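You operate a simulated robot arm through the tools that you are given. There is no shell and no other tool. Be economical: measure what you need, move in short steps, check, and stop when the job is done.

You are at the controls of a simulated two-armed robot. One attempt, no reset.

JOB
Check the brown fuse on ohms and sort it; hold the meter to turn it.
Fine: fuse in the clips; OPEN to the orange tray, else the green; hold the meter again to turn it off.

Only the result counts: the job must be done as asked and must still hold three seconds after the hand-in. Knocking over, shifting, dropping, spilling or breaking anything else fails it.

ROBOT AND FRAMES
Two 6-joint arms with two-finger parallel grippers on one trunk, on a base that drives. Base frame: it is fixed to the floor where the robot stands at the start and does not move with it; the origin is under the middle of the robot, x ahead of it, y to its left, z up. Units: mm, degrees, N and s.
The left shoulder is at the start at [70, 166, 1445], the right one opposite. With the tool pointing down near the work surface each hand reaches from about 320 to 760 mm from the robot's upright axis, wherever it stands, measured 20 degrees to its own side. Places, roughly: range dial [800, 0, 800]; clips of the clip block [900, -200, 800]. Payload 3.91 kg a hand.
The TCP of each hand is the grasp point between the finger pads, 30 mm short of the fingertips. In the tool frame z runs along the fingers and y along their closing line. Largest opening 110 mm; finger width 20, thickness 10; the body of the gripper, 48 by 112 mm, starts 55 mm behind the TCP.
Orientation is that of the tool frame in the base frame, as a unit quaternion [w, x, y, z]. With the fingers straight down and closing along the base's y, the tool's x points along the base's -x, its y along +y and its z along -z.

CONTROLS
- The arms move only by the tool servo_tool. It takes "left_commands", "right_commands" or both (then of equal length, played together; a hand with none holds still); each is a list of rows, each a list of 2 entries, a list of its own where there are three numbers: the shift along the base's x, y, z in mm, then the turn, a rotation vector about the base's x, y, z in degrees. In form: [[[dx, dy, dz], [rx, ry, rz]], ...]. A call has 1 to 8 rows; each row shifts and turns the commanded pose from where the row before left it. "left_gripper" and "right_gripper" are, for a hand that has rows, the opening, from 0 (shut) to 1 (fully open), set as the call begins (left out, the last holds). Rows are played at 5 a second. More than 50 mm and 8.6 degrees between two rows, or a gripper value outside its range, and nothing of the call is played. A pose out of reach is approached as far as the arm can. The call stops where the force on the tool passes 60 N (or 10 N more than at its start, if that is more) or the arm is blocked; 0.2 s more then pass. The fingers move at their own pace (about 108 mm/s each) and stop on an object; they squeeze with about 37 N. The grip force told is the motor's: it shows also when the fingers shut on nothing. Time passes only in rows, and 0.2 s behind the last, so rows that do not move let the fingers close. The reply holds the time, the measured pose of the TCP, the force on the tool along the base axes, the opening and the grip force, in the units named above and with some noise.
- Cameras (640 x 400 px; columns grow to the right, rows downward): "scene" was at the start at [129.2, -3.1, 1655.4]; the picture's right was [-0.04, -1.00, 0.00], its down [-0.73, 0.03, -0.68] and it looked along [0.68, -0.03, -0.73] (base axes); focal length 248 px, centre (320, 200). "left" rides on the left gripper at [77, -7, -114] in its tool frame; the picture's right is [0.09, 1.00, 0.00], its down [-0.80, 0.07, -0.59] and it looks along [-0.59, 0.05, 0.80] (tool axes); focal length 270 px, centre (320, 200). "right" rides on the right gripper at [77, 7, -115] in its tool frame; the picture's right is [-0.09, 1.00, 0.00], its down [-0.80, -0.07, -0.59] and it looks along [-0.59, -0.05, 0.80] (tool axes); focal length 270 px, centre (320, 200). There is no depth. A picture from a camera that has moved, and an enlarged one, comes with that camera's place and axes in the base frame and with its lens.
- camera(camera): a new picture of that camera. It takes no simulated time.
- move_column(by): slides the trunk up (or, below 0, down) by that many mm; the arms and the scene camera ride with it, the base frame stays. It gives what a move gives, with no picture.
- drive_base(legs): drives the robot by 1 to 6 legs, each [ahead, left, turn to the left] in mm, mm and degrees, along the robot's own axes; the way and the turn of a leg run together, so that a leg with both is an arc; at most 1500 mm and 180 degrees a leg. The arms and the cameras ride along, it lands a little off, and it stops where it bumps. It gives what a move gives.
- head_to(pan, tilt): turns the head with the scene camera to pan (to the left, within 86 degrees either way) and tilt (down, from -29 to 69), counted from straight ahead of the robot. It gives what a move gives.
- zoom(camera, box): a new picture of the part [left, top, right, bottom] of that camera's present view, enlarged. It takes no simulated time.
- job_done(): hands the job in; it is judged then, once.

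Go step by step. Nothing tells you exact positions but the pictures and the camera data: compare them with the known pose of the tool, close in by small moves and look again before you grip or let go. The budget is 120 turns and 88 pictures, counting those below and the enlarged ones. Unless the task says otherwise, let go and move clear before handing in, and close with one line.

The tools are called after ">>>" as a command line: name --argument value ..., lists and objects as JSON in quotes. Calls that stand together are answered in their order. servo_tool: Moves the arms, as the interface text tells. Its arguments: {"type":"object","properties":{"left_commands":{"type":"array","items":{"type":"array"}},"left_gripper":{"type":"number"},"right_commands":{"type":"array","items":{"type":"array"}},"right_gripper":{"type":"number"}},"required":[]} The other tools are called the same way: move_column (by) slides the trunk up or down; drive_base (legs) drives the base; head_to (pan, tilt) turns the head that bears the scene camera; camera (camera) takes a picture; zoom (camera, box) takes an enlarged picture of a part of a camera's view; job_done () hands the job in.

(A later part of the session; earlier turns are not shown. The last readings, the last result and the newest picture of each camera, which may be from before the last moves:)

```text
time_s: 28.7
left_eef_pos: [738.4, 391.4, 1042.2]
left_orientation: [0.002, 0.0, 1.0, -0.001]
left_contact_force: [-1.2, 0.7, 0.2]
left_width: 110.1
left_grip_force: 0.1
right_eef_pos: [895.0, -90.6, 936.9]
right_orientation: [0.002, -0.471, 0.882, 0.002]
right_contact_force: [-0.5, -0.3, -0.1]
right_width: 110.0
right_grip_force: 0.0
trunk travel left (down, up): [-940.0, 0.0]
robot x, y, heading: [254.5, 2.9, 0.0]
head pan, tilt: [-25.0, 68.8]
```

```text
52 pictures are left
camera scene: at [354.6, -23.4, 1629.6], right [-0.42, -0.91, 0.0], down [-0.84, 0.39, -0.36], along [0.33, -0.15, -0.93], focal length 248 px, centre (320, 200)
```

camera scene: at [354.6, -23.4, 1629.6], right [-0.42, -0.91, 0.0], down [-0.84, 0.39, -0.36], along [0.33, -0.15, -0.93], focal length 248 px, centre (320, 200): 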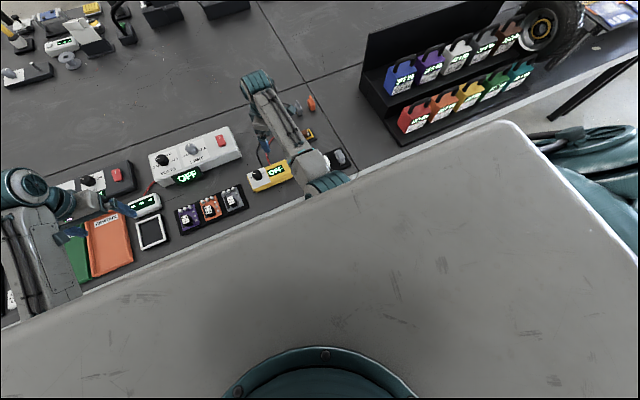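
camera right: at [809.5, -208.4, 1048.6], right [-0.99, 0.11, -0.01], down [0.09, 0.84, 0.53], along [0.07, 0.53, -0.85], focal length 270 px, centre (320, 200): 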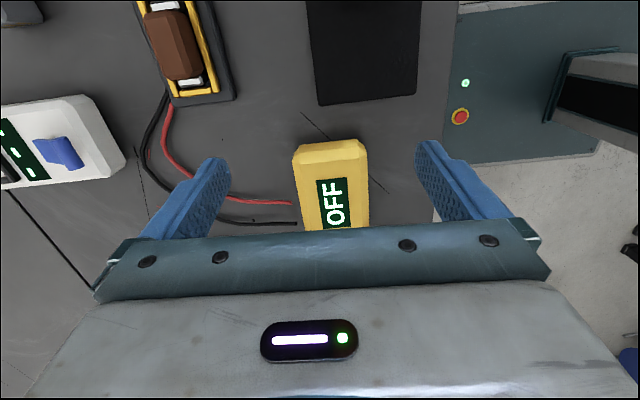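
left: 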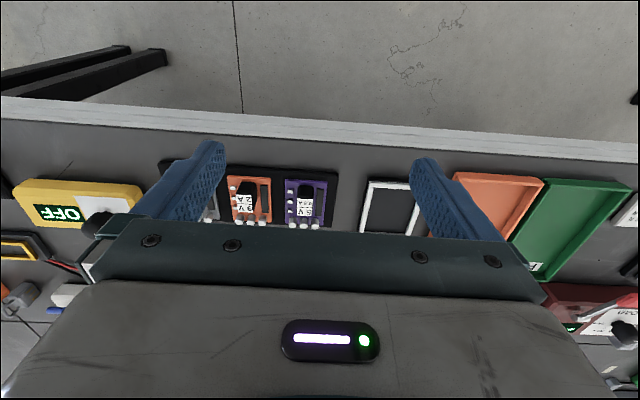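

The limit eases further out, so backing the base up about 95 mm will make the meter reachable for both hands. I will do that and restore the head view.

>>> drive_base --legs '[[-95, 0, 0]]'

>>> head_to --pan 0 --tilt 52

>>> servo_tool --right_commands '[[[0, 0, 0], [0, 0, 8.5]], [[0, 0, 0], [0, 0, 8.5]], [[0, 0, 0], [0, 0, 8.5]], [[5, 0, 0], [0, 0, 8.5]], [[5, 0, 0], [0, 0, 0]]]'

>>> camera --camera "right"

```text
time_s: 29.8
left_eef_pos: [649.1, 391.3, 1040.1]
left_orientation: [0.0, 0.001, 1.0, -0.002]
left_contact_force: [1.0, -0.2, -0.3]
left_width: 110.0
left_grip_force: 0.0
right_eef_pos: [804.4, -90.8, 933.9]
right_orientation: [0.001, -0.468, 0.883, 0.002]
right_contact_force: [0.0, 0.0, 0.4]
right_width: 109.8
right_grip_force: 0.0
trunk travel left (down, up): [-940.0, 0.0]
robot x, y, heading: [158.0, 1.4, 0.0]
head pan, tilt: [-25.0, 68.8]
```

```text
time_s: 30.7
left_eef_pos: [644.2, 391.4, 1043.5]
left_orientation: [0.003, 0.001, 1.0, -0.001]
left_contact_force: [0.6, -0.3, 0.6]
left_width: 110.0
left_grip_force: 0.0
right_eef_pos: [799.1, -90.3, 938.2]
right_orientation: [0.002, -0.468, 0.884, 0.001]
right_contact_force: [-0.8, -0.7, 0.2]
right_width: 110.2
right_grip_force: 0.0
trunk travel left (down, up): [-940.0, 0.0]
robot x, y, heading: [159.6, -1.2, 0.0]
head pan, tilt: [0.0, 52.0]
```

```text
time_s: 31.9
left_eef_pos: [645.0, 390.6, 1041.8]
left_orientation: [0.002, 0.001, 1.0, -0.001]
left_contact_force: [0.3, -0.3, -1.2]
left_width: 109.8
left_grip_force: 0.0
right_eef_pos: [810.9, -92.3, 937.0]
right_orientation: [0.002, -0.706, 0.708, 0.002]
right_contact_force: [0.1, 0.1, 0.4]
right_width: 110.2
right_grip_force: 0.0
trunk travel left (down, up): [-940.0, 0.0]
robot x, y, heading: [159.4, 3.1, -0.2]
head pan, tilt: [0.0, 52.0]
```

```text
51 pictures are left
camera right: at [804.1, -168.1, 1049.9], right [-1.0, 0.09, 0.0], down [0.07, 0.8, 0.6], along [0.05, 0.6, -0.8], focal length 270 px, centre (320, 200)
```

right: 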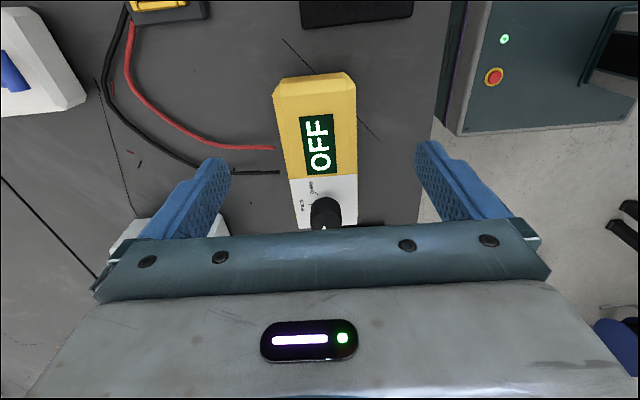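

The right hand now reaches. The meter is centred at x of about 814 and about 75 mm wide, with its right end at y = -114. I will lower with the fingers straddling it at y = -95.

>>> servo_tool --right_commands '[[[3, -3, -30], [0, 0, 0]], [[0, 0, -40], [0, 0, 0]], [[0, 0, -10], [0, 0, 0]], [[0, 0, 0], [0, 0, 0]]]'

>>> camera --camera "right"

>>> camera --camera "scene"

```text
time_s: 32.9
left_eef_pos: [644.7, 391.9, 1042.4]
left_orientation: [0.003, 0.001, 1.0, -0.001]
left_contact_force: [-0.2, 0.3, 0.5]
left_width: 110.1
left_grip_force: 0.1
right_eef_pos: [812.0, -92.8, 854.2]
right_orientation: [0.002, -0.706, 0.709, 0.002]
right_contact_force: [-0.1, 0.3, 0.1]
right_width: 110.2
right_grip_force: 0.0
trunk travel left (down, up): [-940.0, 0.0]
robot x, y, heading: [158.5, 2.0, -0.1]
head pan, tilt: [0.0, 52.0]
```

```text
50 pictures are left
camera right: at [805.6, -170.0, 968.7], right [-1.0, 0.09, 0.0], down [0.07, 0.8, 0.6], along [0.05, 0.6, -0.8], focal length 270 px, centre (320, 200)
```

right: 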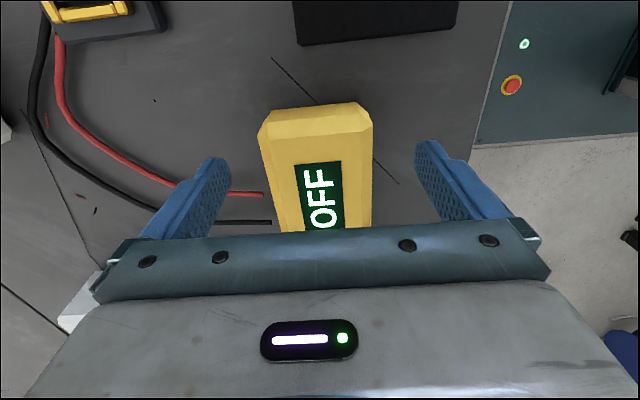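

```text
49 pictures are left
camera scene: at [284.4, 0.2, 1648.9], right [0.0, -1.0, 0.0], down [-0.79, 0.0, -0.62], along [0.62, 0.0, -0.79], focal length 248 px, centre (320, 200)
```

scene: 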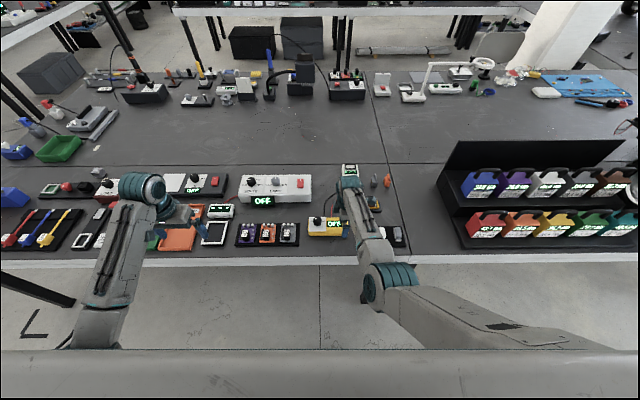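

The meter is centred within about 2 mm. I will nudge +2 mm in x and lower to z of about 824.

>>> servo_tool --right_commands '[[[2, -1, -15], [0, 0, 0]], [[0, 0, -15], [0, 0, 0]], [[0, 0, 0], [0, 0, 0]]]' --right_gripper 0.82

>>> camera --camera "right"

```text
time_s: 33.7
left_eef_pos: [644.8, 391.8, 1042.1]
left_orientation: [0.002, 0.001, 1.0, 0.0]
left_contact_force: [-0.1, -0.3, 0.4]
left_width: 109.9
left_grip_force: 0.1
right_eef_pos: [815.5, -95.3, 824.9]
right_orientation: [0.002, -0.707, 0.708, 0.001]
right_contact_force: [-0.4, 0.2, -0.6]
right_width: 90.4
right_grip_force: 0.0
trunk travel left (down, up): [-940.0, 0.0]
robot x, y, heading: [159.7, 0.2, -0.3]
head pan, tilt: [0.0, 52.0]
```

```text
48 pictures are left
camera right: at [808.6, -170.8, 938.5], right [-1.0, 0.09, 0.0], down [0.07, 0.8, 0.6], along [0.05, 0.6, -0.8], focal length 270 px, centre (320, 200)
```

right: 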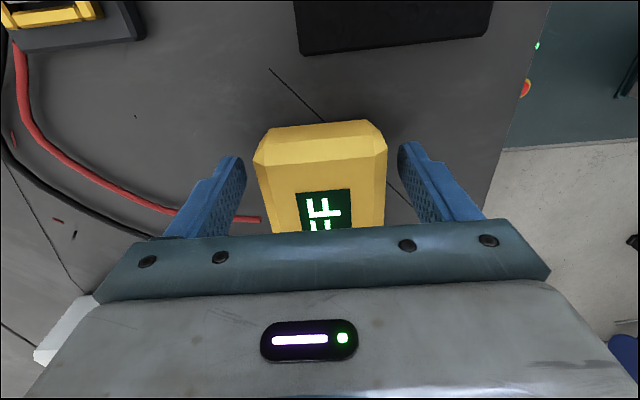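

The meter is centred between the fingers. I will close on it and, at the same time, bring the left hand toward the dial, high up.

>>> servo_tool --right_commands '[[[0, 0, 0], [0, 0, 0]], [[0, 0, 0], [0, 0, 0]], [[0, 0, 0], [0, 0, 0]], [[0, 0, 0], [0, 0, 0]]]' --right_gripper 0.0

>>> servo_tool --left_commands '[[[25, -40, 0], [0, 0, 7.5]], [[25, -40, 0], [0, 0, 7.5]], [[25, -40, 0], [0, 0, 7.5]], [[25, -40, 0], [0, 0, 7.5]], [[25, -40, 0], [0, 0, 0]], [[25, -40, -5], [0, 0, 0]], [[0, 0, 0], [0, 0, 0]]]' --left_gripper 0.5

>>> zoom --camera "scene" --box '[280, 190, 380, 252]'

```text
time_s: 34.7
left_eef_pos: [646.4, 392.1, 1043.3]
left_orientation: [0.003, 0.001, 1.0, -0.001]
left_contact_force: [0.1, -0.6, 0.2]
left_width: 110.1
left_grip_force: 0.0
right_eef_pos: [815.8, -94.1, 825.4]
right_orientation: [0.002, -0.707, 0.707, 0.002]
right_contact_force: [-0.1, -0.3, 1.6]
right_width: 71.9
right_grip_force: 36.7
trunk travel left (down, up): [-940.0, 0.0]
robot x, y, heading: [157.1, 2.6, -0.4]
head pan, tilt: [0.0, 52.0]
```

```text
time_s: 36.3
left_eef_pos: [798.2, 164.2, 1010.0]
left_orientation: [0.003, -0.258, 0.966, 0.0]
left_contact_force: [-0.8, 0.3, -0.5]
left_width: 54.9
left_grip_force: 0.0
left hand out of reach, approached as far as the arm can: row 1, 2
right_eef_pos: [814.5, -93.7, 825.2]
right_orientation: [0.002, -0.707, 0.707, 0.002]
right_contact_force: [-0.1, -0.7, 2.8]
right_width: 71.5
right_grip_force: 37.2
trunk travel left (down, up): [-940.0, 0.0]
robot x, y, heading: [158.7, -1.3, -0.1]
head pan, tilt: [0.0, 52.0]
```

```text
6.40 times, centred on (330, 221) of scene
camera zoom: at [284.1, 0.9, 1648.9], right [0.0, -1.0, 0.0], down [-0.79, 0.0, -0.62], along [0.62, 0.0, -0.79], focal length 1585 px, centre (256, 66)
```

zoom: 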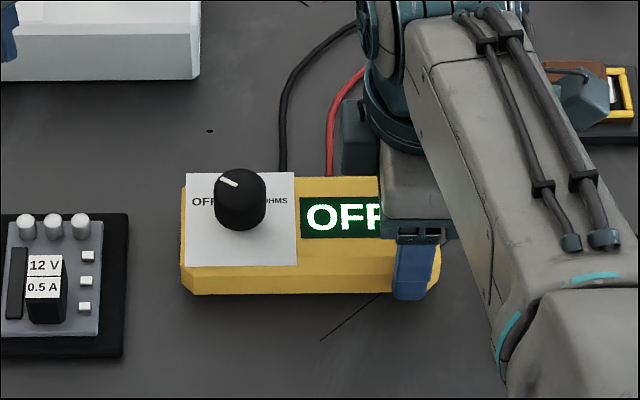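

The grip on the meter works (71.7 mm), but the right hand's body stands too close to the dial for the left hand. I will open it, tilt the right hand 21 degrees so its body leans to the right, and grip again.

>>> servo_tool --right_commands '[[[0, 0, 0], [0, 0, 0]], [[0, 0, 0], [0, 0, 0]], [[0, -3, 2], [7, 0, 0]], [[0, -3, 2], [7, 0, 0]], [[0, -2, 2], [7, 0, 0]], [[0, 0, 0], [0, 0, 0]]]' --right_gripper 0.82

>>> camera --camera "right"

>>> zoom --camera "scene" --box '[260, 150, 420, 250]'

```text
time_s: 37.7
left_eef_pos: [797.7, 163.8, 1010.5]
left_orientation: [0.002, -0.258, 0.966, 0.0]
left_contact_force: [-0.7, 0.7, -0.1]
left_width: 54.9
left_grip_force: 0.0
right_eef_pos: [815.7, -102.3, 831.7]
right_orientation: [0.13, -0.695, 0.695, 0.132]
right_contact_force: [0.0, -0.1, 0.1]
right_width: 90.1
right_grip_force: 0.0
trunk travel left (down, up): [-940.0, 0.0]
robot x, y, heading: [162.6, -1.7, 0.1]
head pan, tilt: [0.0, 52.0]
```

```text
46 pictures are left
camera right: at [808.8, -215.1, 910.1], right [-1.0, 0.08, 0.03], down [0.07, 0.53, 0.85], along [0.05, 0.84, -0.53], focal length 270 px, centre (320, 200)
```

right: 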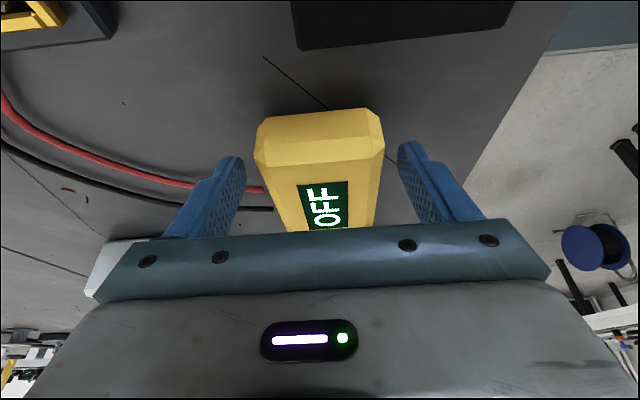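

```text
4.00 times, centred on (340, 200) of scene
camera zoom: at [284.7, 0.3, 1648.9], right [0.0, -1.0, 0.0], down [-0.79, 0.0, -0.62], along [0.62, 0.0, -0.79], focal length 991 px, centre (240, 200)
```

zoom: 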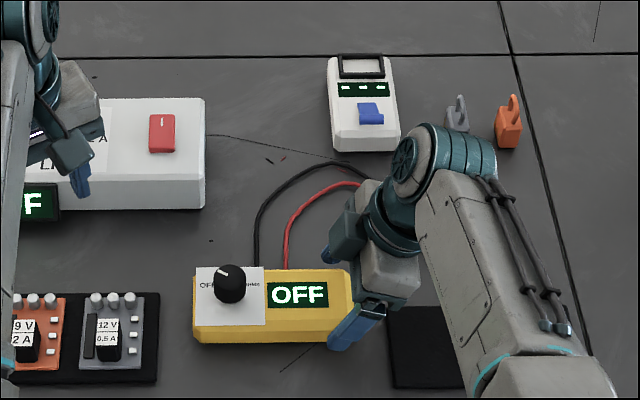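

The tilted hand leaves the dial and display clear. I will lower 7 mm and close on the meter.

>>> servo_tool --right_commands '[[[0, 0, -7], [0, 0, 0]], [[0, 0, 0], [0, 0, 0]]]'

>>> servo_tool --right_commands '[[[0, 0, 0], [0, 0, 0]], [[0, 0, 0], [0, 0, 0]], [[0, 0, 0], [0, 0, 0]], [[0, 0, 0], [0, 0, 0]]]' --right_gripper 0.0

>>> servo_tool --left_commands '[[[4, -35, 0], [0, 0, -8.5]], [[4, -35, 0], [0, 0, -8.5]], [[4, -35, 0], [0, 0, -8.5]], [[4, -25, -10], [0, 0, -8.5]], [[4, -20, -20], [0, 0, -8.5]], [[3, -4, -20], [0, 0, -8.5]], [[0, 0, 0], [0, 0, -8.5]], [[0, 0, 0], [0, 0, 0]]]'

>>> camera --camera "left"

>>> zoom --camera "scene" --box '[260, 150, 420, 250]'

```text
time_s: 38.3
left_eef_pos: [798.7, 163.8, 1011.3]
left_orientation: [0.003, -0.258, 0.966, 0.0]
left_contact_force: [0.0, -0.9, 0.2]
left_width: 55.2
left_grip_force: 0.0
right_eef_pos: [814.5, -101.6, 825.2]
right_orientation: [0.13, -0.695, 0.695, 0.131]
right_contact_force: [-0.3, 1.1, -0.1]
right_width: 90.4
right_grip_force: 0.1
trunk travel left (down, up): [-940.0, 0.0]
robot x, y, heading: [162.8, 2.0, -0.2]
head pan, tilt: [0.0, 52.0]
```

```text
time_s: 39.3
left_eef_pos: [797.4, 164.7, 1010.7]
left_orientation: [0.003, -0.258, 0.966, 0.0]
left_contact_force: [0.5, 0.9, 0.2]
left_width: 54.9
left_grip_force: 0.1
right_eef_pos: [816.0, -101.4, 826.3]
right_orientation: [0.13, -0.695, 0.695, 0.132]
right_contact_force: [0.5, -0.1, 1.0]
right_width: 71.7
right_grip_force: 36.5
trunk travel left (down, up): [-940.0, 0.0]
robot x, y, heading: [162.5, -3.3, -0.1]
head pan, tilt: [0.0, 52.0]
```

```text
time_s: 41.1
left_eef_pos: [827.6, 32.6, 956.2]
left_orientation: [0.001, 0.247, 0.969, 0.011]
left_contact_force: [0.3, -0.7, 0.3]
left_width: 55.2
left_grip_force: 0.2
right_eef_pos: [815.1, -102.8, 825.3]
right_orientation: [0.131, -0.694, 0.696, 0.13]
right_contact_force: [-0.7, -0.8, 1.4]
right_width: 71.4
right_grip_force: 36.6
trunk travel left (down, up): [-940.0, 0.0]
robot x, y, heading: [159.6, 0.5, -0.0]
head pan, tilt: [0.0, 52.0]
```

```text
44 pictures are left
camera left: at [757.0, 61.1, 1071.7], right [0.4, 0.92, 0.02], down [0.73, -0.33, 0.59], along [0.55, -0.22, -0.81], focal length 270 px, centre (320, 200)
```

left: 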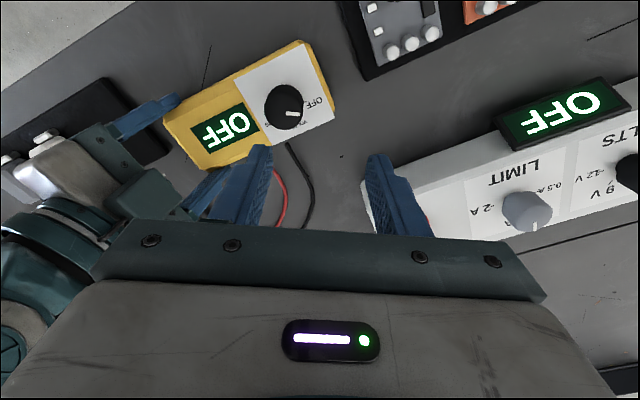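

```text
4.00 times, centred on (340, 200) of scene
camera zoom: at [284.4, -0.2, 1648.9], right [0.0, -1.0, 0.0], down [-0.79, 0.0, -0.62], along [0.62, 0.0, -0.79], focal length 991 px, centre (240, 200)
```

zoom: 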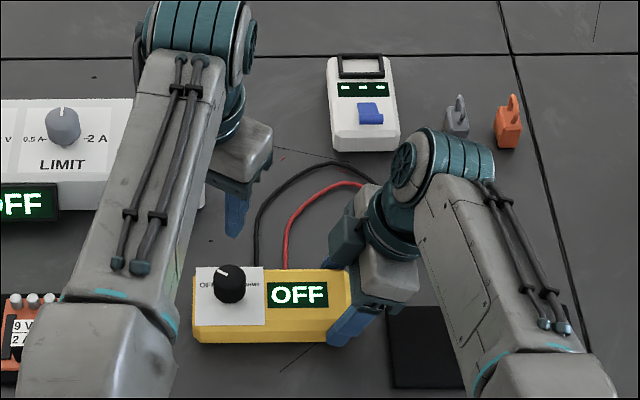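

The right hand holds the meter at 71.5 mm, but the left hand is again stopped short, at y = 33. Backing up another 45 mm with a slight shift right should give both hands room, so I will release, lift both hands and drive.

>>> servo_tool --right_commands '[[[0, 0, 0], [0, 0, 0]], [[0, 0, 0], [0, 0, 0]], [[0, 0, 30], [0, 0, 0]], [[0, 0, 40], [0, 0, 0]], [[0, 0, 40], [0, 0, 0]]]' --right_gripper 0.82 --left_commands '[[[0, 10, 0], [0, 0, 0]], [[0, 20, 0], [0, 0, 0]], [[0, 30, 0], [0, 0, 0]], [[0, 40, 0], [0, 0, 0]], [[0, 0, 0], [0, 0, 0]]]'

>>> drive_base --legs '[[-45, -15, 0]]'

>>> zoom --camera "scene" --box '[280, 160, 400, 235]'

```text
time_s: 42.3
left_eef_pos: [820.7, 108.2, 961.2]
left_orientation: [0.0, 0.256, 0.967, -0.001]
left_contact_force: [0.6, 0.3, 0.5]
left_width: 54.9
left_grip_force: 0.1
right_eef_pos: [816.0, -100.9, 938.4]
right_orientation: [0.13, -0.695, 0.696, 0.131]
right_contact_force: [-0.3, -0.6, -0.8]
right_width: 90.5
right_grip_force: 0.1
trunk travel left (down, up): [-940.0, 0.0]
robot x, y, heading: [166.1, -0.6, 0.0]
head pan, tilt: [0.0, 52.0]
```

```text
time_s: 43.2
left_eef_pos: [784.1, 97.5, 954.9]
left_orientation: [-0.001, 0.255, 0.967, -0.003]
left_contact_force: [0.8, 1.2, -1.0]
left_width: 55.1
left_grip_force: 0.0
right_eef_pos: [779.4, -112.0, 932.7]
right_orientation: [0.127, -0.694, 0.696, 0.133]
right_contact_force: [1.8, 0.5, -0.7]
right_width: 90.3
right_grip_force: 0.0
trunk travel left (down, up): [-940.0, 0.0]
robot x, y, heading: [112.4, -16.4, -0.1]
head pan, tilt: [0.0, 52.0]
```

```text
5.33 times, centred on (340, 198) of scene
camera zoom: at [252.7, -10.9, 1647.6], right [0.0, -1.0, 0.0], down [-0.79, 0.0, -0.61], along [0.61, 0.0, -0.79], focal length 1321 px, centre (213, 213)
```

zoom: 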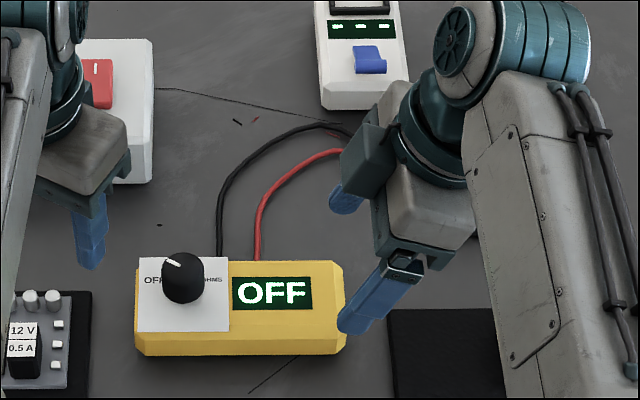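

Both hands are raised and the meter looks unmoved. I will let the base settle while turning the left hand back to +30 degrees of yaw for the sweep.

>>> servo_tool --left_commands '[[[0, 0, 0], [0, 0, 8.5]], [[0, 0, 0], [0, 0, 8.5]], [[0, 0, 0], [0, 0, 8.5]], [[0, 0, 0], [0, 0, 8.5]], [[0, 0, 0], [0, 0, 8.5]], [[0, 0, 0], [0, 0, 8.5]], [[0, 0, 0], [0, 0, 8.5]], [[0, 0, 0], [0, 0, 0]]]'

```text
time_s: 45.0
left_eef_pos: [777.1, 96.1, 961.8]
left_orientation: [0.002, -0.26, 0.966, 0.0]
left_contact_force: [-0.2, -0.3, -0.1]
left_width: 55.3
left_grip_force: 0.2
right_eef_pos: [772.6, -114.2, 937.2]
right_orientation: [0.13, -0.695, 0.695, 0.132]
right_contact_force: [-0.1, -0.2, -1.0]
right_width: 90.1
right_grip_force: 0.0
trunk travel left (down, up): [-940.0, 0.0]
robot x, y, heading: [117.2, -15.7, 0.2]
head pan, tilt: [0.0, 52.0]
```

Settled. I will test that the left hand can reach above the dial and move the right hand back over the meter's end.

>>> servo_tool --left_commands '[[[15, -22, -10], [0, 0, 0]], [[15, -22, -10], [0, 0, 0]], [[15, -22, -10], [0, 0, 0]], [[0, -20, 0], [0, 0, 0]], [[0, 0, 0], [0, 0, 0]]]' --right_commands '[[[15, 5, 0], [0, 0, 0]], [[15, 5, 0], [0, 0, 0]], [[13, 3, 0], [0, 0, 0]], [[0, 0, -20], [0, 0, 0]], [[0, 0, -20], [0, 0, 0]]]'

>>> camera --camera "left"

>>> camera --camera "right"

>>> zoom --camera "scene" --box '[280, 160, 400, 235]'

```text
time_s: 46.2
left_eef_pos: [823.2, 8.8, 928.7]
left_orientation: [0.002, -0.259, 0.966, 0.0]
left_contact_force: [-0.2, 0.3, 0.1]
left_width: 54.9
left_grip_force: 0.0
right_eef_pos: [817.4, -101.7, 895.9]
right_orientation: [0.13, -0.695, 0.695, 0.131]
right_contact_force: [-0.5, 0.4, 0.0]
right_width: 90.3
right_grip_force: 0.2
trunk travel left (down, up): [-940.0, 0.0]
robot x, y, heading: [115.9, -17.9, 0.0]
head pan, tilt: [0.0, 52.0]
```

```text
41 pictures are left
camera left: at [758.9, -35.7, 1045.0], right [-0.57, 0.82, 0.0], down [0.66, 0.46, 0.6], along [0.49, 0.34, -0.8], focal length 270 px, centre (320, 200)
```

left: 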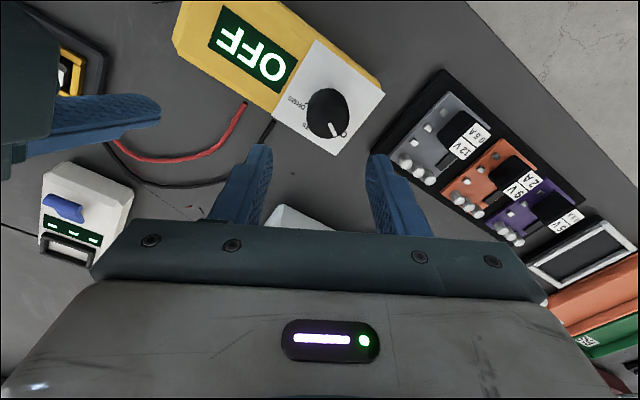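

```text
40 pictures are left
camera right: at [810.6, -214.7, 975.2], right [-1.0, 0.08, 0.03], down [0.07, 0.53, 0.84], along [0.05, 0.84, -0.53], focal length 270 px, centre (320, 200)
```

right: 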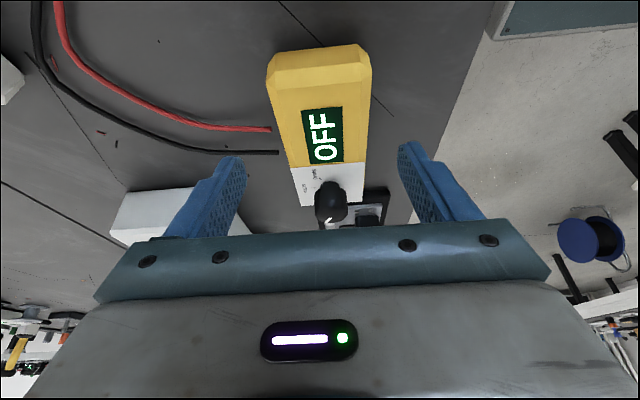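

```text
5.33 times, centred on (340, 198) of scene
camera zoom: at [241.0, -14.5, 1648.8], right [0.0, -1.0, 0.0], down [-0.79, 0.0, -0.62], along [0.62, 0.0, -0.79], focal length 1321 px, centre (213, 213)
```

zoom: 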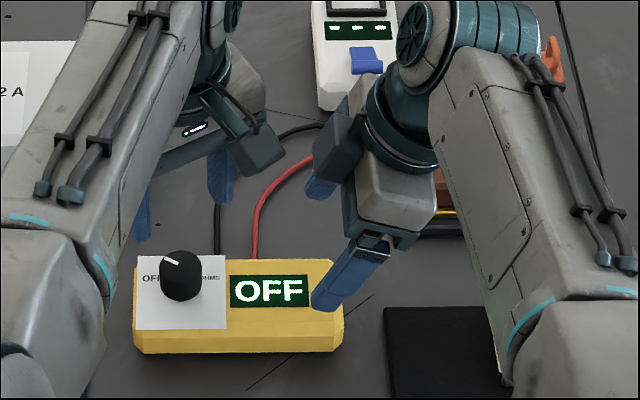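

The left hand reaches the dial, which both wrist views place at about [814, 9]. First I will lower the right hand and grip the meter again.

>>> servo_tool --right_commands '[[[-1, 0, -35], [0, 0, 0]], [[0, 0, -25], [0, 0, 0]], [[0, 0, -10], [0, 0, 0]], [[0, 0, 0], [0, 0, 0]]]' --left_commands '[[[-9, 0, -10], [0, 0, 0]], [[0, 0, -15], [0, 0, 0]], [[0, 0, -10], [0, 0, 0]], [[0, 0, 0], [0, 0, 0]]]'

>>> servo_tool --right_commands '[[[0, 0, 0], [0, 0, 0]], [[0, 0, 0], [0, 0, 0]], [[0, 0, 0], [0, 0, 0]], [[0, 0, 0], [0, 0, 0]]]' --right_gripper 0.0

>>> camera --camera "left"

>>> zoom --camera "scene" --box '[290, 180, 386, 240]'

```text
time_s: 47.2
left_eef_pos: [812.9, 8.9, 896.5]
left_orientation: [0.002, -0.259, 0.966, 0.0]
left_contact_force: [-0.8, 0.1, -0.2]
left_width: 55.5
left_grip_force: 0.1
right_eef_pos: [813.1, -102.2, 828.4]
right_orientation: [-0.131, 0.695, -0.695, -0.131]
right_contact_force: [1.0, -0.8, -0.2]
right_width: 90.3
right_grip_force: 0.1
trunk travel left (down, up): [-940.0, 0.0]
robot x, y, heading: [116.8, -15.3, -0.3]
head pan, tilt: [0.0, 52.0]
```

```text
time_s: 48.2
left_eef_pos: [813.9, 9.5, 896.0]
left_orientation: [0.002, -0.259, 0.966, -0.001]
left_contact_force: [0.2, -0.1, 0.2]
left_width: 54.9
left_grip_force: 0.0
right_eef_pos: [812.4, -103.1, 828.4]
right_orientation: [0.131, -0.694, 0.696, 0.13]
right_contact_force: [0.1, -1.8, 3.1]
right_width: 71.9
right_grip_force: 36.9
trunk travel left (down, up): [-940.0, 0.0]
robot x, y, heading: [114.5, -16.7, -0.1]
head pan, tilt: [0.0, 52.0]
```

```text
38 pictures are left
camera left: at [749.5, -35.2, 1010.7], right [-0.57, 0.82, 0.0], down [0.66, 0.46, 0.6], along [0.49, 0.34, -0.8], focal length 270 px, centre (320, 200)
```

left: 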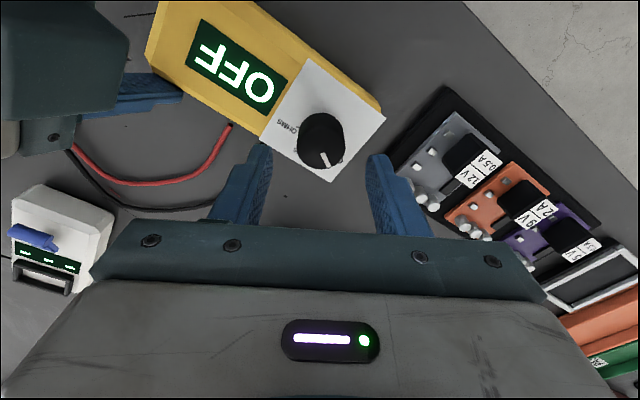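

```text
6.67 times, centred on (338, 210) of scene
camera zoom: at [240.1, -14.9, 1648.9], right [0.0, -1.0, 0.0], down [-0.79, 0.0, -0.62], along [0.62, 0.0, -0.79], focal length 1651 px, centre (200, 133)
```

zoom: 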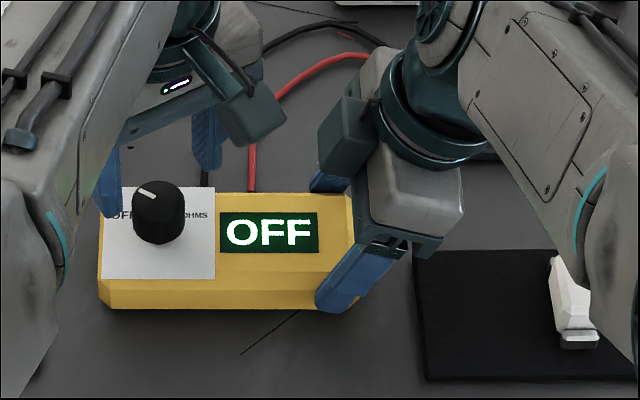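

The right hand holds the meter. The dial seems to be about 3 mm further left than I had it, so I will shift the left hand to about [816, 13], lower to z = 870 and recheck.

>>> servo_tool --left_commands '[[[2, 4, -13], [0, 0, 0]], [[0, 0, -13], [0, 0, 0]], [[0, 0, 0], [0, 0, 0]]]'

>>> camera --camera "left"

>>> zoom --camera "scene" --box '[290, 190, 354, 230]'

```text
time_s: 49.0
left_eef_pos: [815.3, 13.4, 870.1]
left_orientation: [0.003, -0.258, 0.966, 0.0]
left_contact_force: [-0.6, -0.3, -0.5]
left_width: 54.9
left_grip_force: 0.0
right_eef_pos: [812.9, -101.5, 828.4]
right_orientation: [-0.131, 0.695, -0.695, -0.132]
right_contact_force: [-0.2, -1.7, 3.7]
right_width: 71.4
right_grip_force: 37.3
trunk travel left (down, up): [-940.0, 0.0]
robot x, y, heading: [115.3, -13.4, 0.0]
head pan, tilt: [0.0, 52.0]
```

```text
36 pictures are left
camera left: at [751.2, -31.0, 984.1], right [-0.57, 0.82, 0.0], down [0.66, 0.46, 0.6], along [0.49, 0.34, -0.8], focal length 270 px, centre (320, 200)
```

left: 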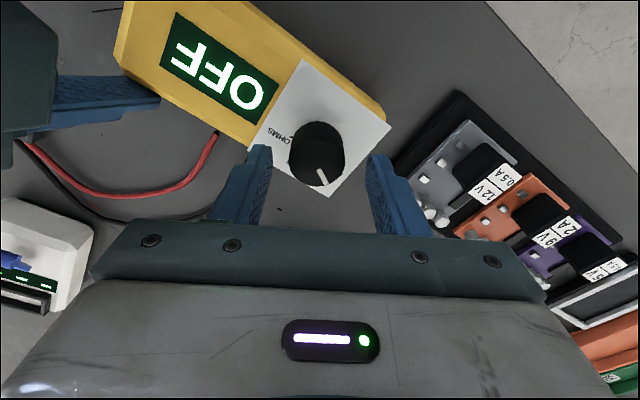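

```text
10.00 times, centred on (322, 210) of scene
camera zoom: at [239.9, -14.9, 1648.9], right [0.0, -1.0, 0.0], down [-0.79, 0.0, -0.62], along [0.62, 0.0, -0.79], focal length 2476 px, centre (300, 100)
```

zoom: 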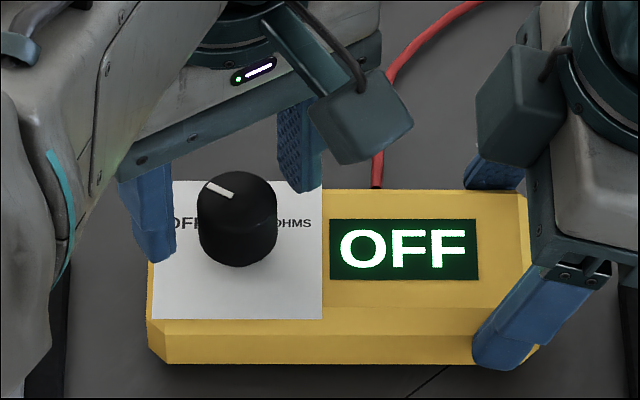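

The dial is centred under the left hand. I will lower 20 mm so the fingers flank it, then check.

>>> servo_tool --left_commands '[[[0, 0, -10], [0, 0, 0]], [[0, 0, -9], [0, 0, 0]], [[0, 0, 0], [0, 0, 0]]]'

>>> camera --camera "left"

>>> zoom --camera "scene" --box '[290, 190, 354, 230]'

```text
time_s: 49.8
left_eef_pos: [810.0, 15.9, 853.1]
left_orientation: [0.003, -0.258, 0.966, 0.0]
left_contact_force: [-0.5, 1.2, -0.2]
left_width: 54.8
left_grip_force: 0.1
left hand out of reach, approached as far as the arm can: row 1
right_eef_pos: [813.2, -102.1, 828.9]
right_orientation: [0.131, -0.694, 0.695, 0.131]
right_contact_force: [1.0, -1.4, 3.3]
right_width: 71.4
right_grip_force: 36.9
trunk travel left (down, up): [-940.0, 0.0]
robot x, y, heading: [115.1, -17.7, -0.2]
head pan, tilt: [0.0, 52.0]
```

```text
34 pictures are left
camera left: at [745.8, -28.0, 968.7], right [-0.57, 0.82, 0.0], down [0.66, 0.46, 0.6], along [0.49, 0.34, -0.8], focal length 270 px, centre (320, 200)
```

left: 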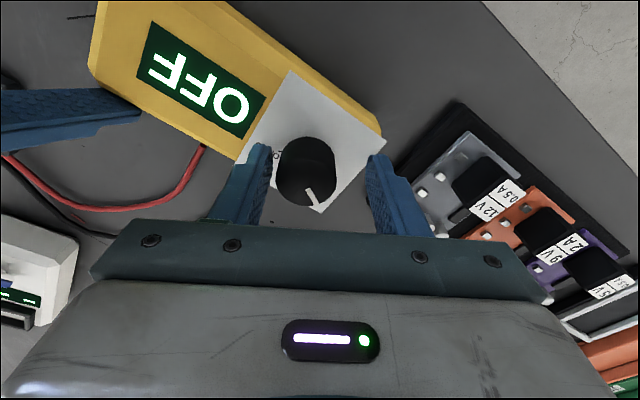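

```text
10.00 times, centred on (322, 210) of scene
camera zoom: at [240.0, -14.9, 1648.9], right [0.0, -1.0, 0.0], down [-0.79, 0.0, -0.62], along [0.62, 0.0, -0.79], focal length 2476 px, centre (300, 100)
```

zoom: 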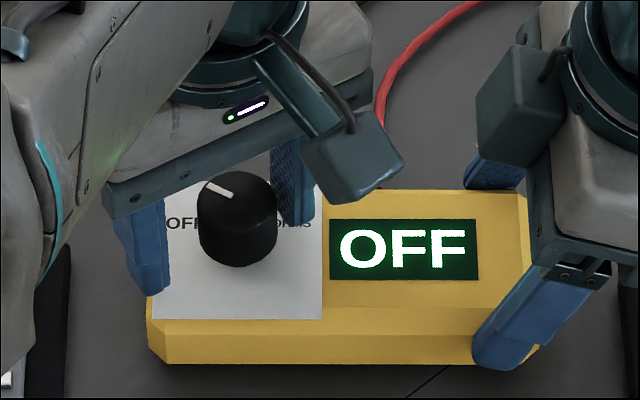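

The left arm is at full stretch here, so I will release, lift both hands, drive 22 mm ahead and 25 mm right, and return. That puts both hands inside their ranges.

>>> servo_tool --right_commands '[[[0, 0, 0], [0, 0, 0]], [[0, 0, 0], [0, 0, 0]], [[0, 0, 30], [0, 0, 0]], [[0, 0, 40], [0, 0, 0]], [[0, 0, 0], [0, 0, 0]]]' --right_gripper 0.82 --left_commands '[[[0, 0, 20], [0, 0, 0]], [[0, 0, 30], [0, 0, 0]], [[0, 0, 20], [0, 0, 0]], [[0, 0, 0], [0, 0, 0]], [[0, 0, 0], [0, 0, 0]]]'

>>> drive_base --legs '[[22, -25, 0]]'

>>> servo_tool --left_commands '[[[0, 0, 0], [0, 0, 0]], [[0, 0, 0], [0, 0, 0]], [[0, 0, 0], [0, 0, 0]]]'

```text
time_s: 51.0
left_eef_pos: [812.8, 14.2, 920.7]
left_orientation: [0.002, -0.259, 0.966, -0.001]
left_contact_force: [0.5, -0.2, -0.1]
left_width: 54.8
left_grip_force: 0.0
right_eef_pos: [815.6, -101.6, 898.9]
right_orientation: [0.13, -0.694, 0.696, 0.13]
right_contact_force: [0.2, 0.4, -0.2]
right_width: 90.4
right_grip_force: 0.1
trunk travel left (down, up): [-940.0, 0.0]
robot x, y, heading: [114.6, -13.2, -0.2]
head pan, tilt: [0.0, 52.0]
```

```text
time_s: 51.8
left_eef_pos: [832.4, -5.1, 924.3]
left_orientation: [0.004, -0.259, 0.966, -0.003]
left_contact_force: [-0.2, 0.5, 0.5]
left_width: 55.0
left_grip_force: 0.1
right_eef_pos: [832.1, -120.5, 901.5]
right_orientation: [-0.13, 0.696, -0.694, -0.129]
right_contact_force: [-0.5, 0.5, -0.1]
right_width: 90.0
right_grip_force: 0.0
trunk travel left (down, up): [-940.0, 0.0]
robot x, y, heading: [133.2, -39.0, 0.1]
head pan, tilt: [0.0, 52.0]
```

```text
time_s: 52.6
left_eef_pos: [836.0, -8.2, 922.2]
left_orientation: [0.003, -0.259, 0.966, 0.001]
left_contact_force: [0.4, -0.1, -0.1]
left_width: 54.9
left_grip_force: 0.2
right_eef_pos: [835.8, -124.1, 899.1]
right_orientation: [-0.131, 0.695, -0.695, -0.131]
right_contact_force: [0.4, 0.8, -0.3]
right_width: 90.1
right_grip_force: 0.2
trunk travel left (down, up): [-940.0, 0.0]
robot x, y, heading: [136.4, -39.6, -0.1]
head pan, tilt: [0.0, 52.0]
```

Settled. I will return the right hand to its grip on the meter and bring the left over the dial.

>>> servo_tool --right_commands '[[[-10, 11, 0], [0, 0, 0]], [[-11, 11, 0], [0, 0, 0]], [[0, 0, -35], [0, 0, 0]], [[0, 0, -25], [0, 0, 0]], [[0, 0, -12], [0, 0, 0]], [[0, 0, 0], [0, 0, 0]]]' --left_commands '[[[-10, 11, 0], [0, 0, 0]], [[-10.5, 11, 0], [0, 0, 0]], [[0, 0, -20], [0, 0, 0]], [[0, 0, -20], [0, 0, 0]], [[0, 0, -12], [0, 0, 0]], [[0, 0, 0], [0, 0, 0]]]'

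>>> camera --camera "right"

>>> camera --camera "left"

```text
time_s: 54.0
left_eef_pos: [815.2, 13.4, 868.0]
left_orientation: [0.002, -0.259, 0.966, 0.001]
left_contact_force: [0.2, 0.3, -0.5]
left_width: 55.2
left_grip_force: 0.1
right_eef_pos: [814.6, -104.1, 826.0]
right_orientation: [-0.132, 0.695, -0.695, -0.132]
right_contact_force: [0.0, -0.7, 0.5]
right_width: 90.0
right_grip_force: 0.2
trunk travel left (down, up): [-940.0, 0.0]
robot x, y, heading: [135.0, -39.8, -0.2]
head pan, tilt: [0.0, 52.0]
```

```text
32 pictures are left
camera right: at [808.3, -216.0, 904.0], right [-1.0, 0.08, 0.03], down [0.07, 0.53, 0.85], along [0.05, 0.84, -0.53], focal length 270 px, centre (320, 200)
```

right: 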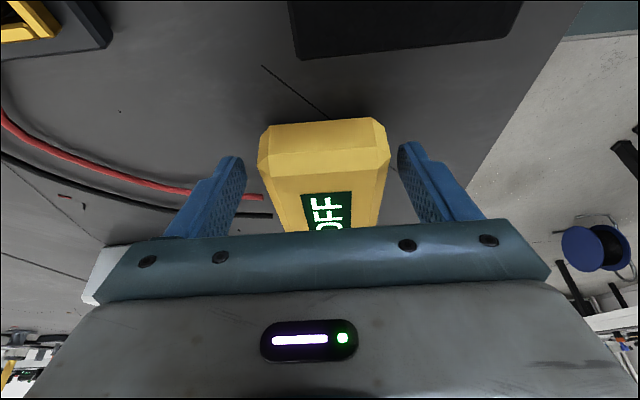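

```text
31 pictures are left
camera left: at [750.7, -32.1, 983.5], right [-0.57, 0.82, 0.0], down [0.66, 0.46, 0.6], along [0.49, 0.34, -0.8], focal length 270 px, centre (320, 200)
```

left: 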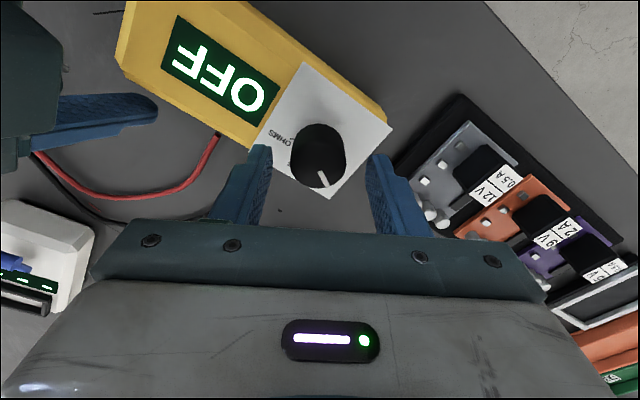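

The right hand is about 1.5 mm off-centre, so I will correct that and close on the meter while lowering the left hand around the dial.

>>> servo_tool --right_commands '[[[-1.5, 0, 0], [0, 0, 0]], [[0, 0, 0], [0, 0, 0]]]'

>>> servo_tool --right_commands '[[[0, 0, 0], [0, 0, 0]], [[0, 0, 0], [0, 0, 0]], [[0, 0, 0], [0, 0, 0]], [[0, 0, 0], [0, 0, 0]]]' --right_gripper 0.0 --left_commands '[[[0, 0, 0], [0, 0, 0]], [[0, 0, -9], [0, 0, 0]], [[0, 0, -8], [0, 0, 0]], [[0, 0, 0], [0, 0, 0]]]'

>>> camera --camera "left"

```text
time_s: 54.6
left_eef_pos: [815.0, 12.0, 869.2]
left_orientation: [0.003, -0.258, 0.966, 0.001]
left_contact_force: [0.2, 0.8, -0.3]
left_width: 55.0
left_grip_force: 0.2
right_eef_pos: [812.3, -103.6, 826.4]
right_orientation: [0.13, -0.695, 0.695, 0.131]
right_contact_force: [0.8, 0.3, -0.4]
right_width: 90.2
right_grip_force: 0.2
trunk travel left (down, up): [-940.0, 0.0]
robot x, y, heading: [137.9, -38.0, -0.1]
head pan, tilt: [0.0, 52.0]
```

```text
time_s: 55.6
left_eef_pos: [816.5, 12.0, 851.0]
left_orientation: [0.002, -0.26, 0.966, 0.0]
left_contact_force: [-0.3, -0.2, -0.6]
left_width: 54.8
left_grip_force: 0.1
right_eef_pos: [814.0, -102.5, 825.8]
right_orientation: [0.13, -0.694, 0.696, 0.131]
right_contact_force: [0.1, 0.2, 0.3]
right_width: 71.4
right_grip_force: 37.1
trunk travel left (down, up): [-940.0, 0.0]
robot x, y, heading: [140.8, -41.4, -0.3]
head pan, tilt: [0.0, 52.0]
```

```text
30 pictures are left
camera left: at [751.1, -32.0, 965.8], right [-0.57, 0.82, 0.0], down [0.66, 0.46, 0.6], along [0.49, 0.34, -0.8], focal length 270 px, centre (320, 200)
```

left: 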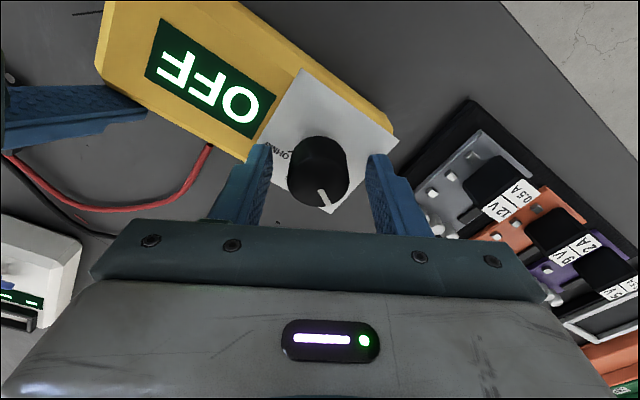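

The dial is centred between the pads, with about 3 mm to correct across them. I will shift, close on the dial, and turn the first part clockwise.

>>> servo_tool --left_commands '[[[2.5, 1.7, 0], [0, 0, 0]], [[0, 0, 0], [0, 0, 0]]]'

>>> servo_tool --left_commands '[[[0, 0, 0], [0, 0, 0]], [[0, 0, 0], [0, 0, 0]], [[0, 0, 0], [0, 0, 0]], [[0, 0, 0], [0, 0, 0]]]' --left_gripper 0.0

>>> camera --camera "left"

```text
time_s: 56.2
left_eef_pos: [817.9, 13.6, 851.7]
left_orientation: [0.004, -0.258, 0.966, 0.0]
left_contact_force: [0.5, 0.2, 0.1]
left_width: 54.9
left_grip_force: 0.1
right_eef_pos: [814.2, -102.7, 826.3]
right_orientation: [0.13, -0.694, 0.696, 0.131]
right_contact_force: [-0.5, -0.2, 0.4]
right_width: 71.8
right_grip_force: 36.8
trunk travel left (down, up): [-940.0, 0.0]
robot x, y, heading: [139.8, -34.4, -0.2]
head pan, tilt: [0.0, 52.0]
```

```text
time_s: 57.2
left_eef_pos: [818.7, 14.1, 852.1]
left_orientation: [0.003, -0.258, 0.966, 0.0]
left_contact_force: [9.1, -7.0, -4.3]
left_width: 30.7
left_grip_force: 37.0
right_eef_pos: [812.3, -102.3, 826.5]
right_orientation: [-0.131, 0.695, -0.695, -0.132]
right_contact_force: [-9.2, 6.1, 5.2]
right_width: 71.5
right_grip_force: 37.0
trunk travel left (down, up): [-940.0, 0.0]
robot x, y, heading: [136.6, -35.0, -0.2]
head pan, tilt: [0.0, 52.0]
```

```text
29 pictures are left
camera left: at [753.7, -30.5, 966.5], right [-0.57, 0.82, 0.0], down [0.66, 0.46, 0.6], along [0.49, 0.34, -0.8], focal length 270 px, centre (320, 200)
```

left: 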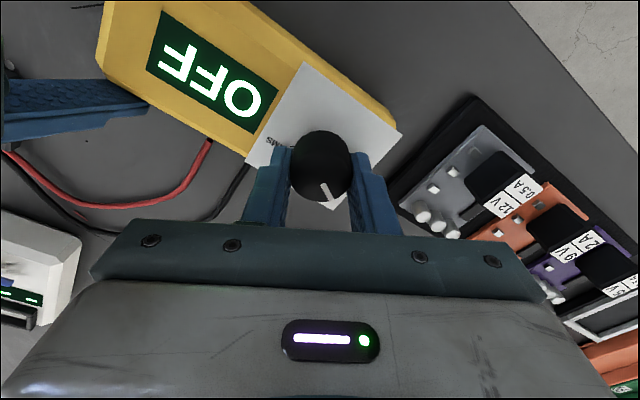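

The dial is gripped at 30.7 mm with about 11 N of side load. I will relieve it with a 1 mm shift, then turn -34 degrees and look.

>>> servo_tool --left_commands '[[[0.8, -0.8, 0], [0, 0, 0]], [[0, 0, 0], [0, 0, -8.5]], [[0, 0, 0], [0, 0, -8.5]], [[0, 0, 0], [0, 0, -8.5]], [[0, 0, 0], [0, 0, -8.5]], [[0, 0, 0], [0, 0, 0]]]'

>>> zoom --camera "scene" --box '[290, 180, 386, 240]'

```text
time_s: 58.6
left_eef_pos: [818.1, 12.2, 851.3]
left_orientation: [0.001, 0.037, 0.999, -0.002]
left_contact_force: [11.0, -19.1, -8.9]
left_width: 31.2
left_grip_force: 37.0
right_eef_pos: [814.1, -101.0, 827.1]
right_orientation: [-0.132, 0.695, -0.694, -0.133]
right_contact_force: [-10.9, 20.2, 8.4]
right_width: 71.7
right_grip_force: 36.4
trunk travel left (down, up): [-940.0, 0.0]
robot x, y, heading: [134.7, -38.0, 0.1]
head pan, tilt: [0.0, 52.0]
```

```text
6.67 times, centred on (338, 210) of scene
camera zoom: at [263.0, -39.0, 1648.8], right [0.0, -1.0, 0.0], down [-0.79, 0.0, -0.62], along [0.62, 0.0, -0.79], focal length 1651 px, centre (200, 133)
```

zoom: 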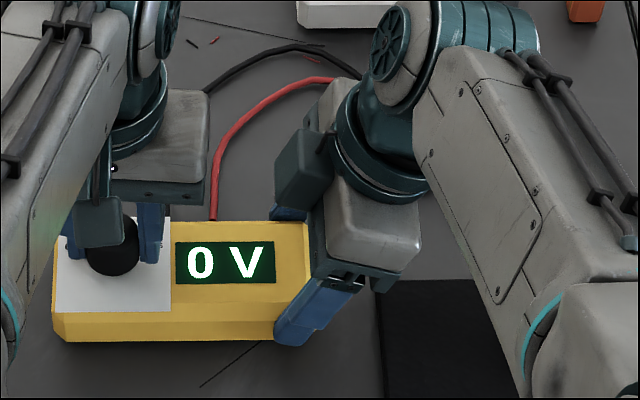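

The display already reads 0 V. I will relieve the side load and keep turning.

>>> servo_tool --left_commands '[[[0.8, -1.2, 0], [0, 0, 0]], [[0, 0, 0], [0, 0, -8.5]], [[0, 0, 0], [0, 0, -8.5]], [[0, 0, 0], [0, 0, -8.5]], [[0, 0, 0], [0, 0, -8.5]], [[0, 0, 0], [0, 0, 0]]]'

```text
time_s: 60.0
left_eef_pos: [818.5, 9.9, 852.0]
left_orientation: [0.002, 0.328, 0.945, -0.003]
left_contact_force: [-2.8, -27.6, -5.0]
left_width: 30.9
left_grip_force: 37.1
right_eef_pos: [814.0, -100.5, 827.4]
right_orientation: [0.132, -0.694, 0.695, 0.132]
right_contact_force: [1.8, 27.8, 4.3]
right_width: 71.6
right_grip_force: 36.9
trunk travel left (down, up): [-940.0, 0.0]
robot x, y, heading: [136.8, -40.2, -0.1]
head pan, tilt: [0.0, 52.0]
```

The side load in y is growing, so the dial's centre is nearer y = 8. I will relieve 2.5 mm and continue the turn.

>>> servo_tool --left_commands '[[[0, -2.5, 0], [0, 0, 0]], [[0, 0, 0], [0, 0, -8]], [[0, 0, 0], [0, 0, -8]], [[0, 0, 0], [0, 0, -8]], [[0, 0, 0], [0, 0, 0]]]'

>>> zoom --camera "scene" --box '[290, 180, 386, 240]'

```text
time_s: 61.2
left_eef_pos: [818.1, 7.8, 851.3]
left_orientation: [0.001, 0.516, 0.856, -0.003]
left_contact_force: [-9.1, -25.0, 0.0]
left_width: 31.0
left_grip_force: 37.0
right_eef_pos: [812.5, -100.7, 827.8]
right_orientation: [0.132, -0.695, 0.695, 0.131]
right_contact_force: [8.3, 24.2, 2.5]
right_width: 71.5
right_grip_force: 37.3
trunk travel left (down, up): [-940.0, 0.0]
robot x, y, heading: [140.4, -39.8, -0.1]
head pan, tilt: [0.0, 52.0]
```

```text
6.67 times, centred on (338, 210) of scene
camera zoom: at [262.1, -39.1, 1648.9], right [0.0, -1.0, 0.0], down [-0.79, 0.0, -0.62], along [0.62, 0.0, -0.79], focal length 1651 px, centre (200, 133)
```

zoom: 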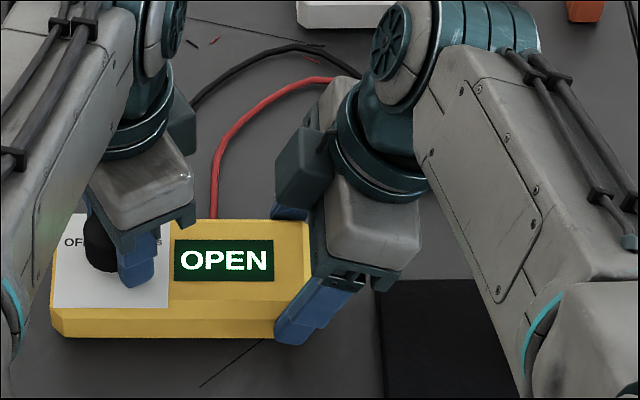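

The display reads OPEN. To be sure the dial is fully on OHMS I will finish the remaining turn, relieving the side load, and check the fuse's seating.

>>> servo_tool --left_commands '[[[-0.5, -2, 0], [0, 0, 0]], [[-0.5, -1.5, 0], [0, 0, 0]], [[0, 0, 0], [0, 0, 0]]]'

>>> zoom --camera "scene" --box '[340, 165, 420, 215]'

```text
time_s: 62.0
left_eef_pos: [817.5, 7.3, 852.2]
left_orientation: [0.001, 0.515, 0.857, -0.001]
left_contact_force: [-6.7, -14.1, -1.8]
left_width: 31.1
left_grip_force: 37.5
right_eef_pos: [814.4, -103.1, 827.1]
right_orientation: [0.131, -0.694, 0.695, 0.131]
right_contact_force: [7.2, 17.2, 7.3]
right_width: 71.4
right_grip_force: 36.8
trunk travel left (down, up): [-940.0, 0.0]
robot x, y, heading: [137.7, -38.3, 0.0]
head pan, tilt: [0.0, 52.0]
```

```text
8.00 times, centred on (380, 190) of scene
camera zoom: at [261.9, -38.7, 1648.9], right [0.0, -1.0, 0.0], down [-0.79, 0.0, -0.62], along [0.62, 0.0, -0.79], focal length 1981 px, centre (-160, 280)
```

zoom: 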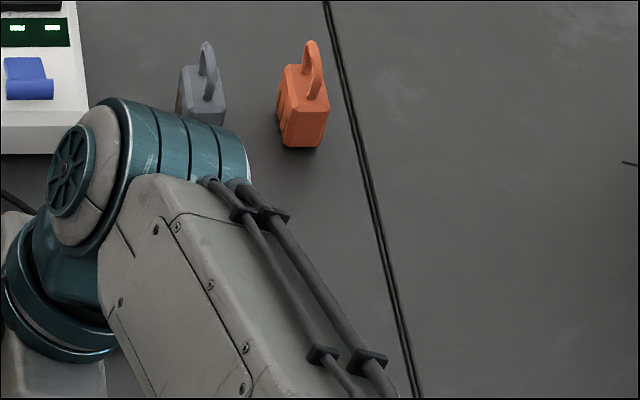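

The arm hides the clips from here. I will finish the turn and read the display.

>>> servo_tool --left_commands '[[[0, -1, 0], [0, 0, -8]], [[0, -0.5, 0], [0, 0, -8]], [[0, 0, 0], [0, 0, -8]], [[0, 0, 0], [0, 0, 0]]]'

>>> zoom --camera "scene" --box '[290, 180, 386, 240]'

```text
time_s: 63.0
left_eef_pos: [816.2, 4.9, 851.8]
left_orientation: [0.0, 0.683, 0.73, -0.003]
left_contact_force: [-19.9, -7.6, 1.8]
left_width: 31.3
left_grip_force: 36.6
right_eef_pos: [814.2, -104.5, 827.1]
right_orientation: [0.131, -0.694, 0.696, 0.13]
right_contact_force: [19.2, 7.8, 1.2]
right_width: 71.8
right_grip_force: 37.0
trunk travel left (down, up): [-940.0, 0.0]
robot x, y, heading: [136.2, -40.1, -0.0]
head pan, tilt: [0.0, 52.0]
```

```text
6.67 times, centred on (338, 210) of scene
camera zoom: at [261.5, -39.1, 1648.9], right [0.0, -1.0, 0.0], down [-0.79, 0.0, -0.62], along [0.62, 0.0, -0.79], focal length 1651 px, centre (200, 133)
```

zoom: 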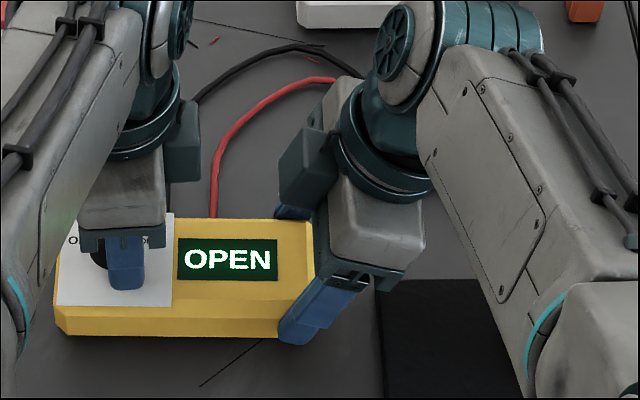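

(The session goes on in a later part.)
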